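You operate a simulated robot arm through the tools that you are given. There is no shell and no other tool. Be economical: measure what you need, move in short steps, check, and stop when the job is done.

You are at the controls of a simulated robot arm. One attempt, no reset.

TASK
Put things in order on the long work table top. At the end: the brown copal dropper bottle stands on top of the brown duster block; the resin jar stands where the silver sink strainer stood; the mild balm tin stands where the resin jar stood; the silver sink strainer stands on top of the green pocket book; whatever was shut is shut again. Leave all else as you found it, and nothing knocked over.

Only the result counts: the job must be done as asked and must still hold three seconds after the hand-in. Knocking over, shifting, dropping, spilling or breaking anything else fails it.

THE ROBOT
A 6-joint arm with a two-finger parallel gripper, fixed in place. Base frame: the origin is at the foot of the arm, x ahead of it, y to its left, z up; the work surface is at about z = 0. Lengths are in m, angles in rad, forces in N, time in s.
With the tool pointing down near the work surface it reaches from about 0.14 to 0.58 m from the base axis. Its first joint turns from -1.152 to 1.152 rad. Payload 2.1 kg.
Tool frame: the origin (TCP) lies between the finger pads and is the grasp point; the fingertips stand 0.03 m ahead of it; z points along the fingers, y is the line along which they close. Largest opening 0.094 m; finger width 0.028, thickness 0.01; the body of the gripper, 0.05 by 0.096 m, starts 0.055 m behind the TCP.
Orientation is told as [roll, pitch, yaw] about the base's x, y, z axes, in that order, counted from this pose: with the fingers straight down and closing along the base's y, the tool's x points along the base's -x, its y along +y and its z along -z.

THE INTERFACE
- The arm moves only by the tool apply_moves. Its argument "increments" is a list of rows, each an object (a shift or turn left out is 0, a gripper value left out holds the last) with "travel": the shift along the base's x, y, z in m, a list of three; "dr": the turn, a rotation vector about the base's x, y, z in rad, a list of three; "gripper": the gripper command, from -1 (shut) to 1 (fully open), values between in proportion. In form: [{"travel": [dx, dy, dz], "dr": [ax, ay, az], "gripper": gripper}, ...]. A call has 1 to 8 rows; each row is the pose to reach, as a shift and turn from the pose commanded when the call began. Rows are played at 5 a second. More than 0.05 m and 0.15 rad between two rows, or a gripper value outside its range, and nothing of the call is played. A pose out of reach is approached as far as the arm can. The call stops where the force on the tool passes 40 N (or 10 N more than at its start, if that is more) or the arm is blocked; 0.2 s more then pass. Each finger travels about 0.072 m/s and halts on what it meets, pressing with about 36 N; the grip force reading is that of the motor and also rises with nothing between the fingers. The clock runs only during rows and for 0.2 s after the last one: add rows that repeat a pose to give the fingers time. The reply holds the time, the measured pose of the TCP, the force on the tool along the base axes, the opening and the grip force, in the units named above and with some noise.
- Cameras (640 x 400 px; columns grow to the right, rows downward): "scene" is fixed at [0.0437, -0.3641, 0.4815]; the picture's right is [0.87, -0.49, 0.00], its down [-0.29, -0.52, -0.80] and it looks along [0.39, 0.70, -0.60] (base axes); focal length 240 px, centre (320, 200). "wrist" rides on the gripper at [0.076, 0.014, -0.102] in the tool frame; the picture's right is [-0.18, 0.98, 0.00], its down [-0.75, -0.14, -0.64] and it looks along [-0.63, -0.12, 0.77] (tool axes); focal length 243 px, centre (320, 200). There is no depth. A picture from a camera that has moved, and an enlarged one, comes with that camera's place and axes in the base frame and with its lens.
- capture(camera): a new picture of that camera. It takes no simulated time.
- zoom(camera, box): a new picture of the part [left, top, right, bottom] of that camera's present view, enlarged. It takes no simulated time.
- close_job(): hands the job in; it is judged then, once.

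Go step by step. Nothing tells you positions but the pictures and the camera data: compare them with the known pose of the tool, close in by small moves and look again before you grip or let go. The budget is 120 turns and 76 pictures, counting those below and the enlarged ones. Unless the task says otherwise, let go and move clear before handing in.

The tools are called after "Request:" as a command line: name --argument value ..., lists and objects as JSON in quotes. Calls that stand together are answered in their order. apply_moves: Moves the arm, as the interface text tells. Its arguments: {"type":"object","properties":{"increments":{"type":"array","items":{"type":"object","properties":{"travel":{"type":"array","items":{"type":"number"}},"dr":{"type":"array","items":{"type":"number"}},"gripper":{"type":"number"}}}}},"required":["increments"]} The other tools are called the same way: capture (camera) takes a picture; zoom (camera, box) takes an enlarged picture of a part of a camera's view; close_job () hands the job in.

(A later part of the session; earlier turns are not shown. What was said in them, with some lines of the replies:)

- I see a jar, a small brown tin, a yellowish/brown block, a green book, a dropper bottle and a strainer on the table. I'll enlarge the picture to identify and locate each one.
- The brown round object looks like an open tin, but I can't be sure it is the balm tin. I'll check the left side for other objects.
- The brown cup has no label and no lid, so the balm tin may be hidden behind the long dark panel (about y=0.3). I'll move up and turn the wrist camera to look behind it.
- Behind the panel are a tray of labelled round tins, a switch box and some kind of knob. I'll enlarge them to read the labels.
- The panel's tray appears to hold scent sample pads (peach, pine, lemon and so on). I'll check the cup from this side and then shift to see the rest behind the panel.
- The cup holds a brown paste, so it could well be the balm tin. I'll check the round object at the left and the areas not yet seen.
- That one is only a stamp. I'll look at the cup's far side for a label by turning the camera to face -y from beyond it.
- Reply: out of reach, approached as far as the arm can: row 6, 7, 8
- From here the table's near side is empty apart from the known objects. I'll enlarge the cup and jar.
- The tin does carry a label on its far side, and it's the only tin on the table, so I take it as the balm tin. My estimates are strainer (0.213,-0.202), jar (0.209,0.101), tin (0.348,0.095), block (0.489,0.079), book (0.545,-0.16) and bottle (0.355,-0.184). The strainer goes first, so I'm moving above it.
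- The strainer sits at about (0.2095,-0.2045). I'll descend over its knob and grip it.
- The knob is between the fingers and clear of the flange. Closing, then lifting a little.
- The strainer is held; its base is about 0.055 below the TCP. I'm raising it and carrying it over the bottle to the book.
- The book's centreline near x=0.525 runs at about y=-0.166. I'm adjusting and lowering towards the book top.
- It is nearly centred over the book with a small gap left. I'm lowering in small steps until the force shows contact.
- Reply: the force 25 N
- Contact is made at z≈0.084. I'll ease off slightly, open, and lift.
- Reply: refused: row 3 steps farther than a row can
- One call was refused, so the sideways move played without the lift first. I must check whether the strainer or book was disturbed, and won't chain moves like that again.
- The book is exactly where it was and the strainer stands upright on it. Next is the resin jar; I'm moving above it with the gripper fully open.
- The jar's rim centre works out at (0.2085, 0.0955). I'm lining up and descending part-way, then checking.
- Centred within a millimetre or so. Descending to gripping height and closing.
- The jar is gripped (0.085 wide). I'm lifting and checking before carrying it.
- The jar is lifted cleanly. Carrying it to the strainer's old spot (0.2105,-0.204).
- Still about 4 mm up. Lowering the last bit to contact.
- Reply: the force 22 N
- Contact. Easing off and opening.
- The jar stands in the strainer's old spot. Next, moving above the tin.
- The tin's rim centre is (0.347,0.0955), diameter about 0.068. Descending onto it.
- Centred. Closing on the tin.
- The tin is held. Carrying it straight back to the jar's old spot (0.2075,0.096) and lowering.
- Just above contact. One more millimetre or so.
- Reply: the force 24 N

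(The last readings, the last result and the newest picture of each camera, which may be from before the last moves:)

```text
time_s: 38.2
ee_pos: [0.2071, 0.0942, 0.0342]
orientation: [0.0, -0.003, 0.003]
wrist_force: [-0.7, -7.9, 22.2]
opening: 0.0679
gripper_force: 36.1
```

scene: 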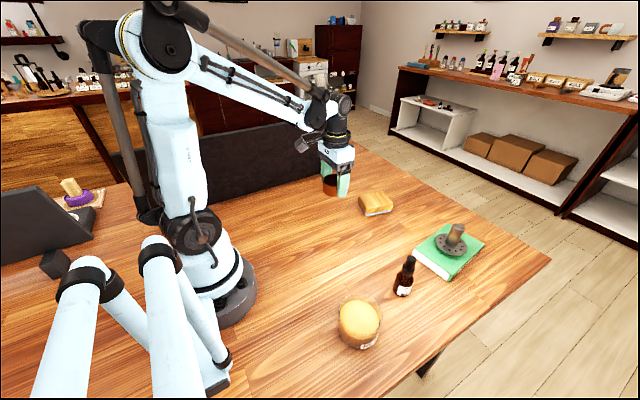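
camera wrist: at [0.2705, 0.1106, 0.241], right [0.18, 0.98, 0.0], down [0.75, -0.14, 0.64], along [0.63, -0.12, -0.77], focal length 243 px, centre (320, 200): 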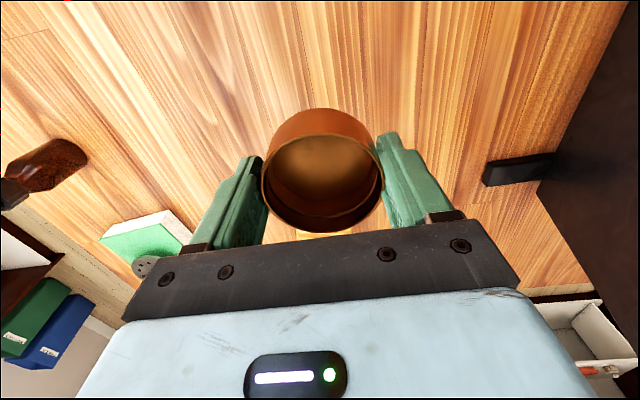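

Contact. Easing off, opening fully, then lifting straight up.

Request:
apply_moves --increments '[{"travel": [0, 0, 0.0007]}, {"travel": [0, 0, 0.0007], "gripper": 1}, {"travel": [0, 0, 0.0007], "gripper": 1}, {"travel": [0, 0, 0.0007], "gripper": 1}]'

Request:
apply_moves --increments '[{"travel": [0, 0, 0.02]}, {"travel": [0, 0, 0.06]}, {"travel": [0, 0, 0.1]}, {"travel": [0, 0, 0.14]}]'

Request:
capture --camera "wrist"

Request:
zoom --camera "scene" --box '[260, 170, 420, 270]'

```text
time_s: 39.2
ee_pos: [0.2065, 0.0947, 0.0345]
orientation: [0.001, 0.0, 0.002]
wrist_force: [-0.3, 0.1, 0.5]
opening: 0.0941
gripper_force: 0.1
```

```text
time_s: 40.2
ee_pos: [0.2063, 0.0958, 0.1752]
orientation: [0.0, 0.0, 0.001]
wrist_force: [-0.3, -0.5, 0.2]
opening: 0.094
gripper_force: 0.1
```

```text
34 pictures are left
camera wrist: at [0.1302, 0.1107, 0.2788], right [0.18, 0.98, 0.0], down [0.75, -0.14, 0.64], along [0.63, -0.12, -0.77], focal length 243 px, centre (320, 200)
```

wrist: 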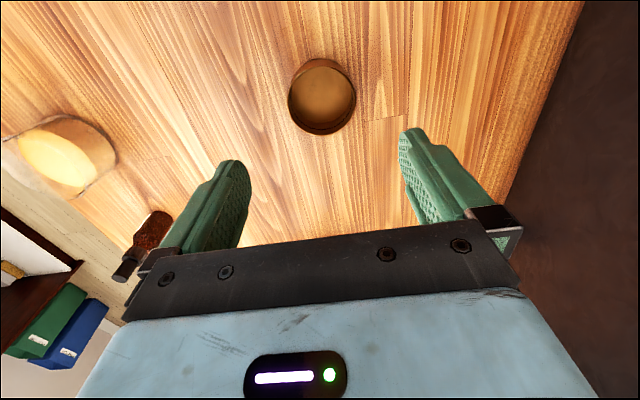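

```text
4.00 times, centred on (340, 220) of scene
camera zoom: at [0.0437, -0.3641, 0.4815], right [0.87, -0.49, 0.0], down [-0.29, -0.52, -0.8], along [0.39, 0.7, -0.6], focal length 960 px, centre (240, 120)
```

zoom: 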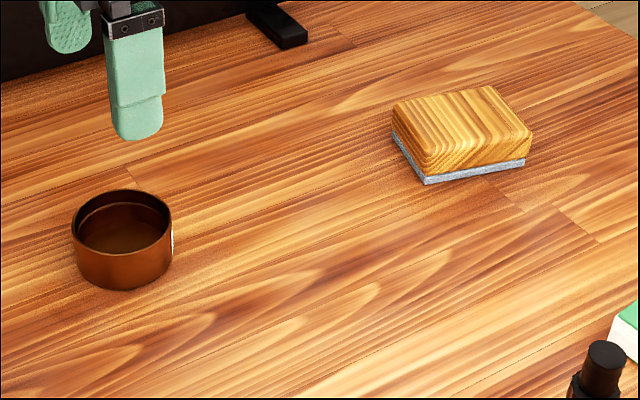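

The tin stands where the jar was. Now the bottle: moving above it, high enough to clear its top.

Request:
apply_moves --increments '[{"travel": [0.015, -0.035, 0.02]}, {"travel": [0.035, -0.07, 0.04]}, {"travel": [0.055, -0.105, 0.05]}, {"travel": [0.075, -0.14, 0.05]}, {"travel": [0.095, -0.175, 0.05]}, {"travel": [0.115, -0.21, 0.05]}, {"travel": [0.135, -0.245, 0.05]}, {"travel": [0.147, -0.28, 0.05]}]'

Request:
capture --camera "wrist"

Request:
zoom --camera "wrist" --box '[256, 40, 384, 140]'

Request:
zoom --camera "scene" --box '[360, 240, 456, 315]'

```text
time_s: 42.0
ee_pos: [0.353, -0.185, 0.226]
orientation: [0.001, 0.0, 0.004]
wrist_force: [0.7, 0.4, -0.1]
opening: 0.0939
gripper_force: 0.0
```

```text
32 pictures are left
camera wrist: at [0.2773, -0.1704, 0.3295], right [0.18, 0.98, 0.0], down [0.75, -0.14, 0.64], along [0.63, -0.12, -0.77], focal length 243 px, centre (320, 200)
```

wrist: 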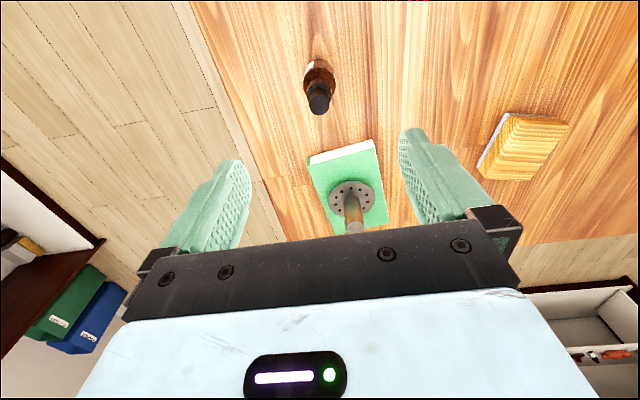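

```text
4.00 times, centred on (320, 90) of wrist
camera zoom: at [0.2773, -0.1704, 0.3295], right [0.18, 0.98, 0.0], down [0.75, -0.14, 0.64], along [0.63, -0.12, -0.77], focal length 970 px, centre (320, 640)
```

zoom: 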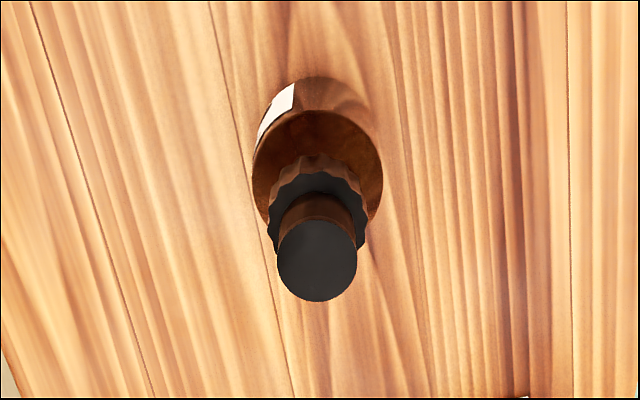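

```text
5.33 times, centred on (408, 278) of scene
camera zoom: at [0.0437, -0.3641, 0.4815], right [0.87, -0.49, 0.0], down [-0.29, -0.52, -0.8], along [0.39, 0.7, -0.6], focal length 1280 px, centre (-149, -213)
```

zoom: 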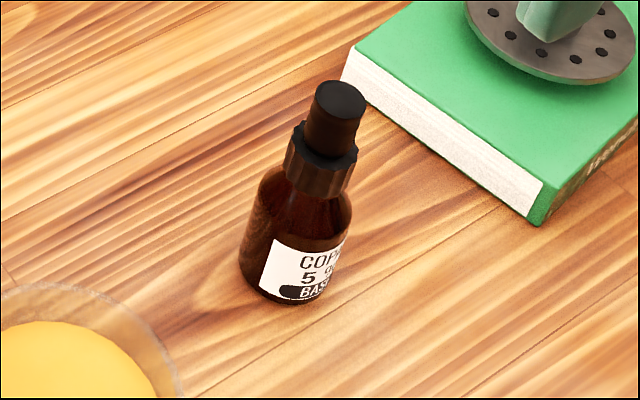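

The bottle's axis is about (0.354,-0.185), its top about 0.105–0.11. The gripper palm limits how low I can go, so I'll stop with the TCP at z≈0.06 and check.

Request:
apply_moves --increments '[{"travel": [0.001, 0, -0.045], "gripper": 0.5}, {"travel": [0.001, 0, -0.09]}, {"travel": [0.001, 0, -0.13]}, {"travel": [0.001, 0, -0.155]}]'

Request:
capture --camera "wrist"

Request:
zoom --camera "scene" --box '[360, 220, 488, 320]'

```text
time_s: 43.0
ee_pos: [0.3544, -0.1851, 0.07]
orientation: [0.0, -0.001, 0.002]
wrist_force: [-0.3, -0.1, -0.1]
opening: 0.0706
gripper_force: 0.0
```

```text
29 pictures are left
camera wrist: at [0.2783, -0.1702, 0.1743], right [0.18, 0.98, 0.0], down [0.75, -0.14, 0.64], along [0.63, -0.12, -0.77], focal length 243 px, centre (320, 200)
```

wrist: 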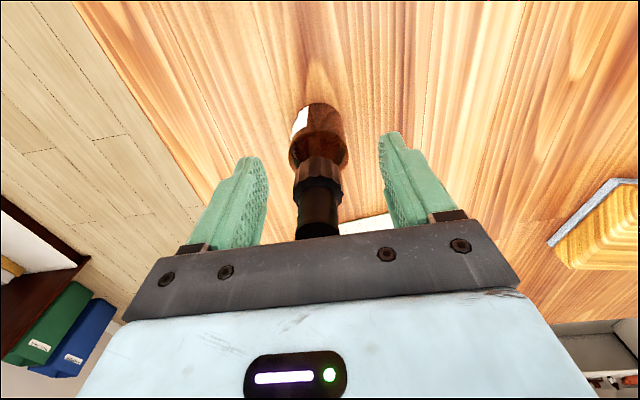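

```text
4.00 times, centred on (424, 270) of scene
camera zoom: at [0.0437, -0.3641, 0.4815], right [0.87, -0.49, 0.0], down [-0.29, -0.52, -0.8], along [0.39, 0.7, -0.6], focal length 960 px, centre (-96, -80)
```

zoom: 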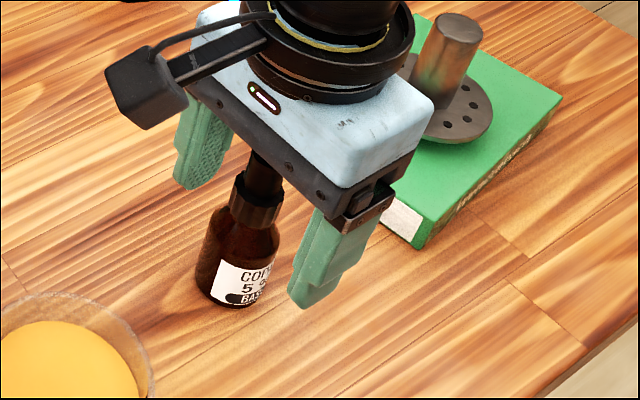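

Alignment is good. Lowering another centimetre in small steps while watching the force.

Request:
apply_moves --increments '[{"travel": [0, 0, -0.004]}, {"travel": [0, 0, -0.008]}, {"travel": [0, 0, -0.011]}]'

Request:
zoom --camera "scene" --box '[360, 220, 488, 320]'

```text
time_s: 43.8
ee_pos: [0.3543, -0.1848, 0.0594]
orientation: [0.0, 0.0, 0.003]
wrist_force: [0.1, -0.6, -0.6]
opening: 0.0704
gripper_force: 0.2
```

```text
4.00 times, centred on (424, 270) of scene
camera zoom: at [0.0437, -0.3641, 0.4815], right [0.87, -0.49, 0.0], down [-0.29, -0.52, -0.8], along [0.39, 0.7, -0.6], focal length 960 px, centre (-96, -80)
```

zoom: 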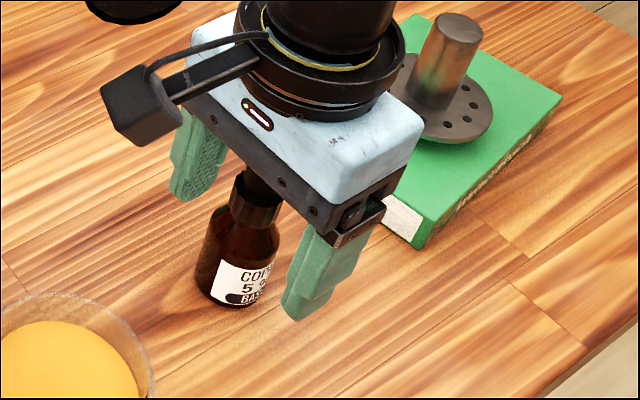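

No contact yet with the cap, and the fingers flank the body. Closing.

Request:
apply_moves --increments '[{"gripper": -1}, {"gripper": -1}, {"gripper": -1}, {"gripper": -1}, {"gripper": -1}]'

Request:
apply_moves --increments '[{"travel": [0, 0, 0.02]}, {"travel": [0, 0, 0.05]}, {"travel": [0, 0, 0.08]}]'

Request:
capture --camera "wrist"

Request:
zoom --camera "scene" --box '[360, 170, 488, 270]'

```text
time_s: 45.0
ee_pos: [0.3548, -0.1852, 0.0583]
orientation: [0.0, -0.001, 0.002]
wrist_force: [-0.6, 0.5, 0.2]
opening: 0.0349
gripper_force: 36.2
```

```text
time_s: 45.8
ee_pos: [0.3545, -0.1855, 0.1387]
orientation: [-0.001, -0.001, 0.003]
wrist_force: [0.8, -0.3, -1.1]
opening: 0.0349
gripper_force: 35.7
```

```text
26 pictures are left
camera wrist: at [0.2786, -0.1704, 0.2433], right [0.18, 0.98, 0.0], down [0.75, -0.14, 0.64], along [0.63, -0.12, -0.77], focal length 243 px, centre (320, 200)
```

wrist: 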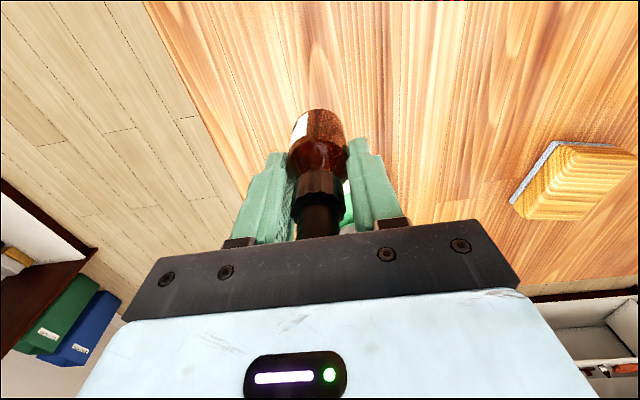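

```text
4.00 times, centred on (424, 220) of scene
camera zoom: at [0.0437, -0.3641, 0.4815], right [0.87, -0.49, 0.0], down [-0.29, -0.52, -0.8], along [0.39, 0.7, -0.6], focal length 960 px, centre (-96, 120)
```

zoom: 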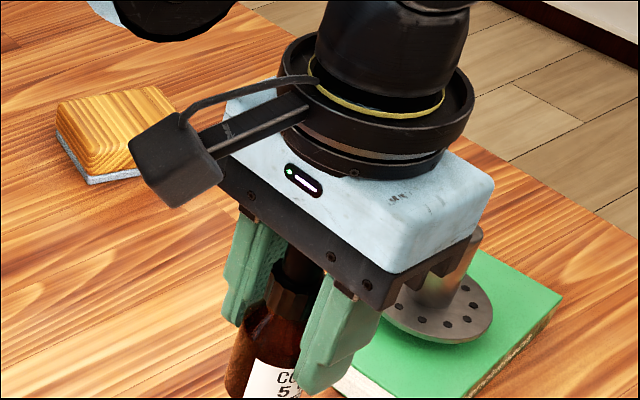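

The bottle is held upright with its base about 0.0585 below the TCP. Raising and carrying it to above the block.

Request:
apply_moves --increments '[{"travel": [0, 0, 0.045]}, {"travel": [0.01, 0.02, 0.08]}, {"travel": [0.03, 0.06, 0.08]}, {"travel": [0.05, 0.1, 0.08]}, {"travel": [0.07, 0.145, 0.08]}, {"travel": [0.09, 0.185, 0.08]}, {"travel": [0.11, 0.225, 0.08]}, {"travel": [0.13, 0.264, 0.08]}]'

Request:
capture --camera "wrist"

Request:
capture --camera "scene"

```text
time_s: 47.6
ee_pos: [0.4851, 0.0803, 0.2194]
orientation: [0.001, 0.0, 0.002]
wrist_force: [0.2, 0.0, -0.3]
opening: 0.0347
gripper_force: 36.2
```

```text
24 pictures are left
camera wrist: at [0.4095, 0.0949, 0.3233], right [0.18, 0.98, 0.0], down [0.75, -0.14, 0.64], along [0.63, -0.12, -0.77], focal length 243 px, centre (320, 200)
```

wrist: 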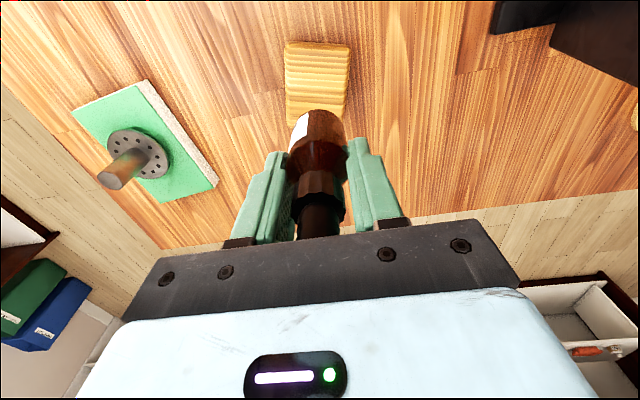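

```text
23 pictures are left
```

scene: 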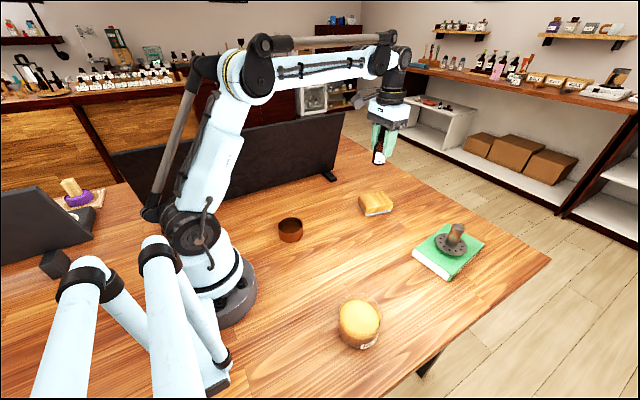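

Request:
zoom --camera "wrist" --box '[256, 20, 384, 120]'

Request:
zoom --camera "scene" --box '[344, 170, 408, 220]'

```text
4.00 times, centred on (320, 70) of wrist
camera zoom: at [0.4095, 0.0949, 0.3233], right [0.18, 0.98, 0.0], down [0.75, -0.14, 0.64], along [0.63, -0.12, -0.77], focal length 970 px, centre (320, 720)
```

zoom: 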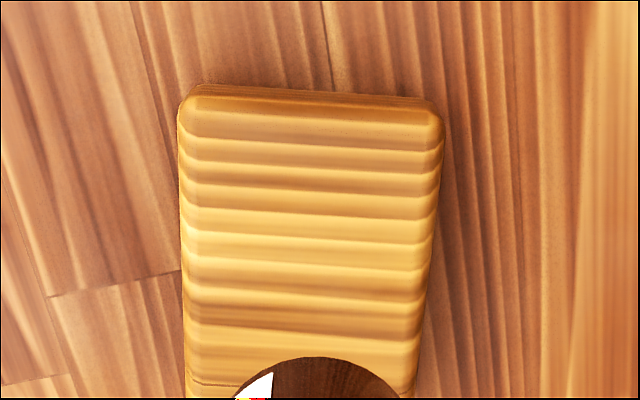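

```text
8.00 times, centred on (376, 195) of scene
camera zoom: at [0.0437, -0.3641, 0.4815], right [0.87, -0.49, 0.0], down [-0.29, -0.52, -0.8], along [0.39, 0.7, -0.6], focal length 1920 px, centre (-128, 240)
```

zoom: 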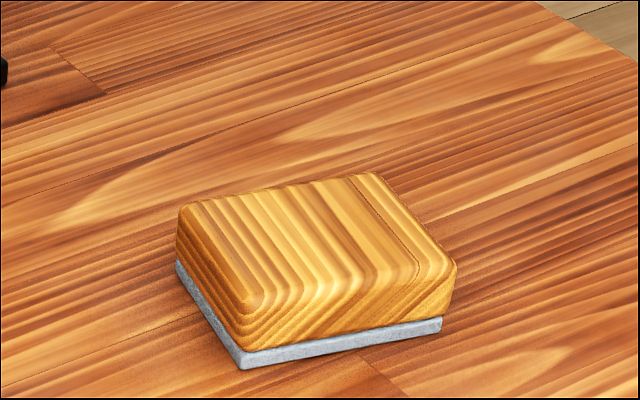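

The block's centre averages to (0.488,0.077), its top at z≈0.033. Adjusting and lowering to just above it.

Request:
apply_moves --increments '[{"travel": [0.0035, -0.002, -0.03]}, {"travel": [0.0035, -0.002, -0.07]}, {"travel": [0.0035, -0.002, -0.1]}, {"travel": [0.0035, -0.002, -0.112]}]'

Request:
zoom --camera "scene" --box '[328, 130, 424, 220]'

Request:
capture --camera "wrist"

```text
time_s: 48.6
ee_pos: [0.488, 0.0772, 0.1056]
orientation: [-0.001, 0.0, 0.001]
wrist_force: [0.3, -0.2, -0.6]
opening: 0.0349
gripper_force: 35.9
```

```text
4.44 times, centred on (376, 175) of scene
camera zoom: at [0.0437, -0.3641, 0.4815], right [0.87, -0.49, 0.0], down [-0.29, -0.52, -0.8], along [0.39, 0.7, -0.6], focal length 1066 px, centre (71, 311)
```

zoom: 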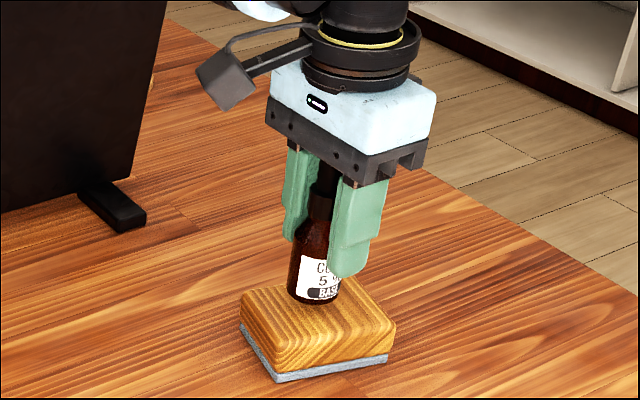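

```text
19 pictures are left
camera wrist: at [0.4118, 0.0921, 0.2104], right [0.18, 0.98, 0.0], down [0.75, -0.14, 0.64], along [0.63, -0.12, -0.77], focal length 243 px, centre (320, 200)
```

wrist: 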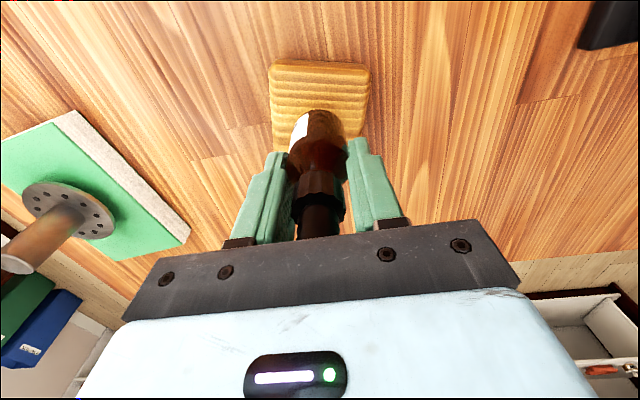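

Well centred. Lowering in 3 mm steps.

Request:
apply_moves --increments '[{"travel": [0, 0, -0.003]}, {"travel": [0, 0, -0.006]}, {"travel": [0, 0, -0.009]}, {"travel": [0, 0, -0.009]}]'

```text
time_s: 49.6
ee_pos: [0.4867, 0.0783, 0.0983]
orientation: [0.001, 0.0, 0.003]
wrist_force: [-0.6, 0.3, -0.2]
opening: 0.0346
gripper_force: 36.3
```

Request:
apply_moves --increments '[{"travel": [0, 0, -0.0015]}, {"travel": [0, 0, -0.003]}, {"travel": [0, 0, -0.003]}]'

```text
time_s: 50.4
ee_pos: [0.4884, 0.078, 0.0948]
orientation: [-0.002, 0.001, -0.001]
wrist_force: [-0.5, -1.0, -0.6]
opening: 0.0349
gripper_force: 35.9
```

Not touching yet. Another small step down.

Request:
apply_moves --increments '[{"travel": [0, 0, -0.001]}, {"travel": [0, 0, -0.002]}, {"travel": [0, 0, -0.002]}]'

Request:
zoom --camera "scene" --box '[344, 160, 408, 210]'

```text
time_s: 51.2
ee_pos: [0.4875, 0.0778, 0.0928]
orientation: [-0.001, 0.001, 0.002]
wrist_force: [0.5, -0.1, 22.3]
opening: 0.0348
gripper_force: 36.0
```

```text
8.00 times, centred on (376, 185) of scene
camera zoom: at [0.0436, -0.3641, 0.4815], right [0.87, -0.49, 0.0], down [-0.29, -0.52, -0.8], along [0.39, 0.7, -0.6], focal length 1920 px, centre (-128, 320)
```

zoom: 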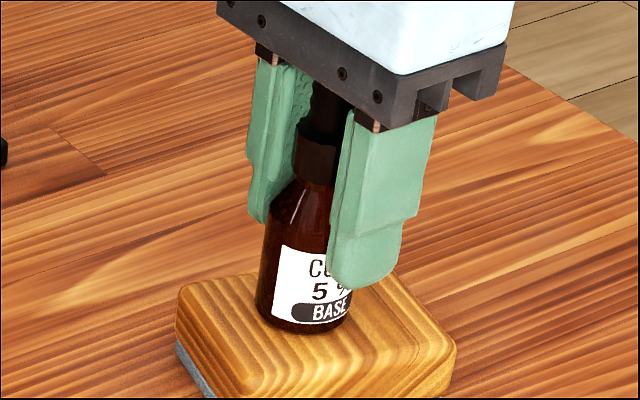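

The bottle is seated on the block. Easing off and opening in place.

Request:
apply_moves --increments '[{"travel": [0, 0, 0.0007]}, {"travel": [0, 0, 0.0007], "gripper": 0.5}, {"travel": [0, 0, 0.0007], "gripper": 0.5}, {"travel": [0, 0, 0.0007], "gripper": 0.5}]'

Request:
apply_moves --increments '[{"travel": [0, 0, 0.015]}, {"travel": [0, 0, 0.045]}, {"travel": [0, 0, 0.085]}, {"travel": [0, 0, 0.125]}, {"travel": [0, 0, 0.15]}]'

Request:
capture --camera "scene"

Request:
zoom --camera "scene" --box '[328, 130, 424, 220]'

```text
time_s: 52.2
ee_pos: [0.488, 0.0778, 0.0929]
orientation: [0.0, 0.0, 0.002]
wrist_force: [-0.2, 0.3, -0.3]
opening: 0.0705
gripper_force: 0.0
```

```text
time_s: 53.4
ee_pos: [0.4875, 0.0762, 0.2435]
orientation: [0.0, -0.001, 0.002]
wrist_force: [0.1, 0.6, -0.4]
opening: 0.0705
gripper_force: 0.0
```

```text
17 pictures are left
```

scene: 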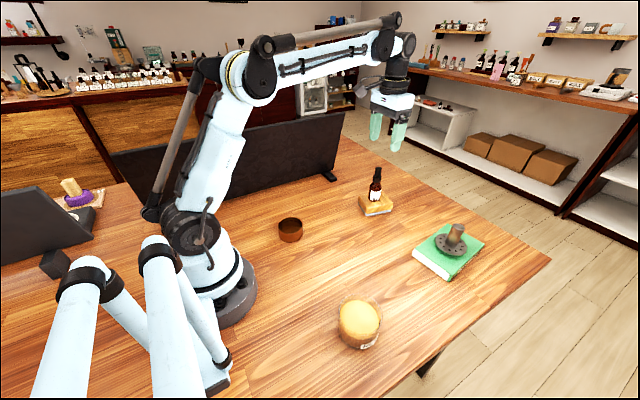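

```text
4.44 times, centred on (376, 175) of scene
camera zoom: at [0.0437, -0.3641, 0.4815], right [0.87, -0.49, 0.0], down [-0.29, -0.52, -0.8], along [0.39, 0.7, -0.6], focal length 1066 px, centre (71, 311)
```

zoom: 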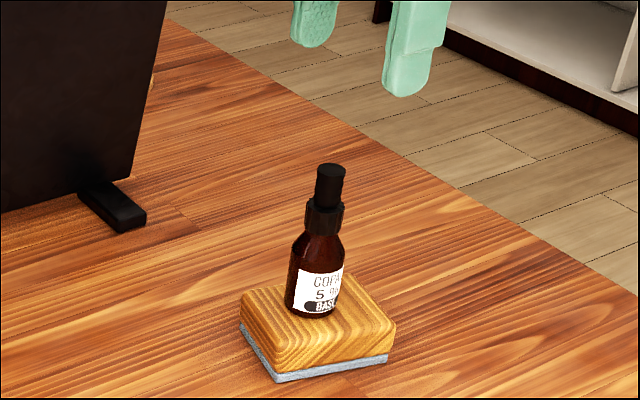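

Everything appears in place. A final check that the book and strainer haven't moved since.

Request:
zoom --camera "scene" --box '[320, 210, 512, 360]'

```text
2.67 times, centred on (416, 285) of scene
camera zoom: at [0.0437, -0.3641, 0.4815], right [0.87, -0.49, 0.0], down [-0.29, -0.52, -0.8], along [0.39, 0.7, -0.6], focal length 640 px, centre (64, -27)
```

zoom: 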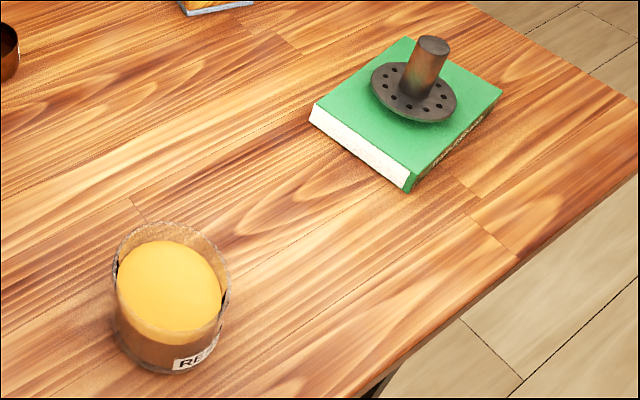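

The book, block, strainer, jar, tin and bottle are all where they should be, and the gripper is clear. Handing in.

Request:
close_job

```text
The job is handed in.
```

I've handed the job in with everything placed as asked. The bottle is on the duster block, the resin jar is in the strainer's old spot, the tin is in the jar's old spot, and the strainer is on the green book.

- **Tin identity:** I never read the word "mild" on the tin's label. I moved it because it was the only loose tin I could find on the table.
- **Strainer move:** a refused command made the gripper slide sideways after I let go of the strainer. Pictures afterwards showed the strainer upright and the book where it had been.
- **Shut items:** I saw nothing shut that needed opening, so there was nothing to shut again.
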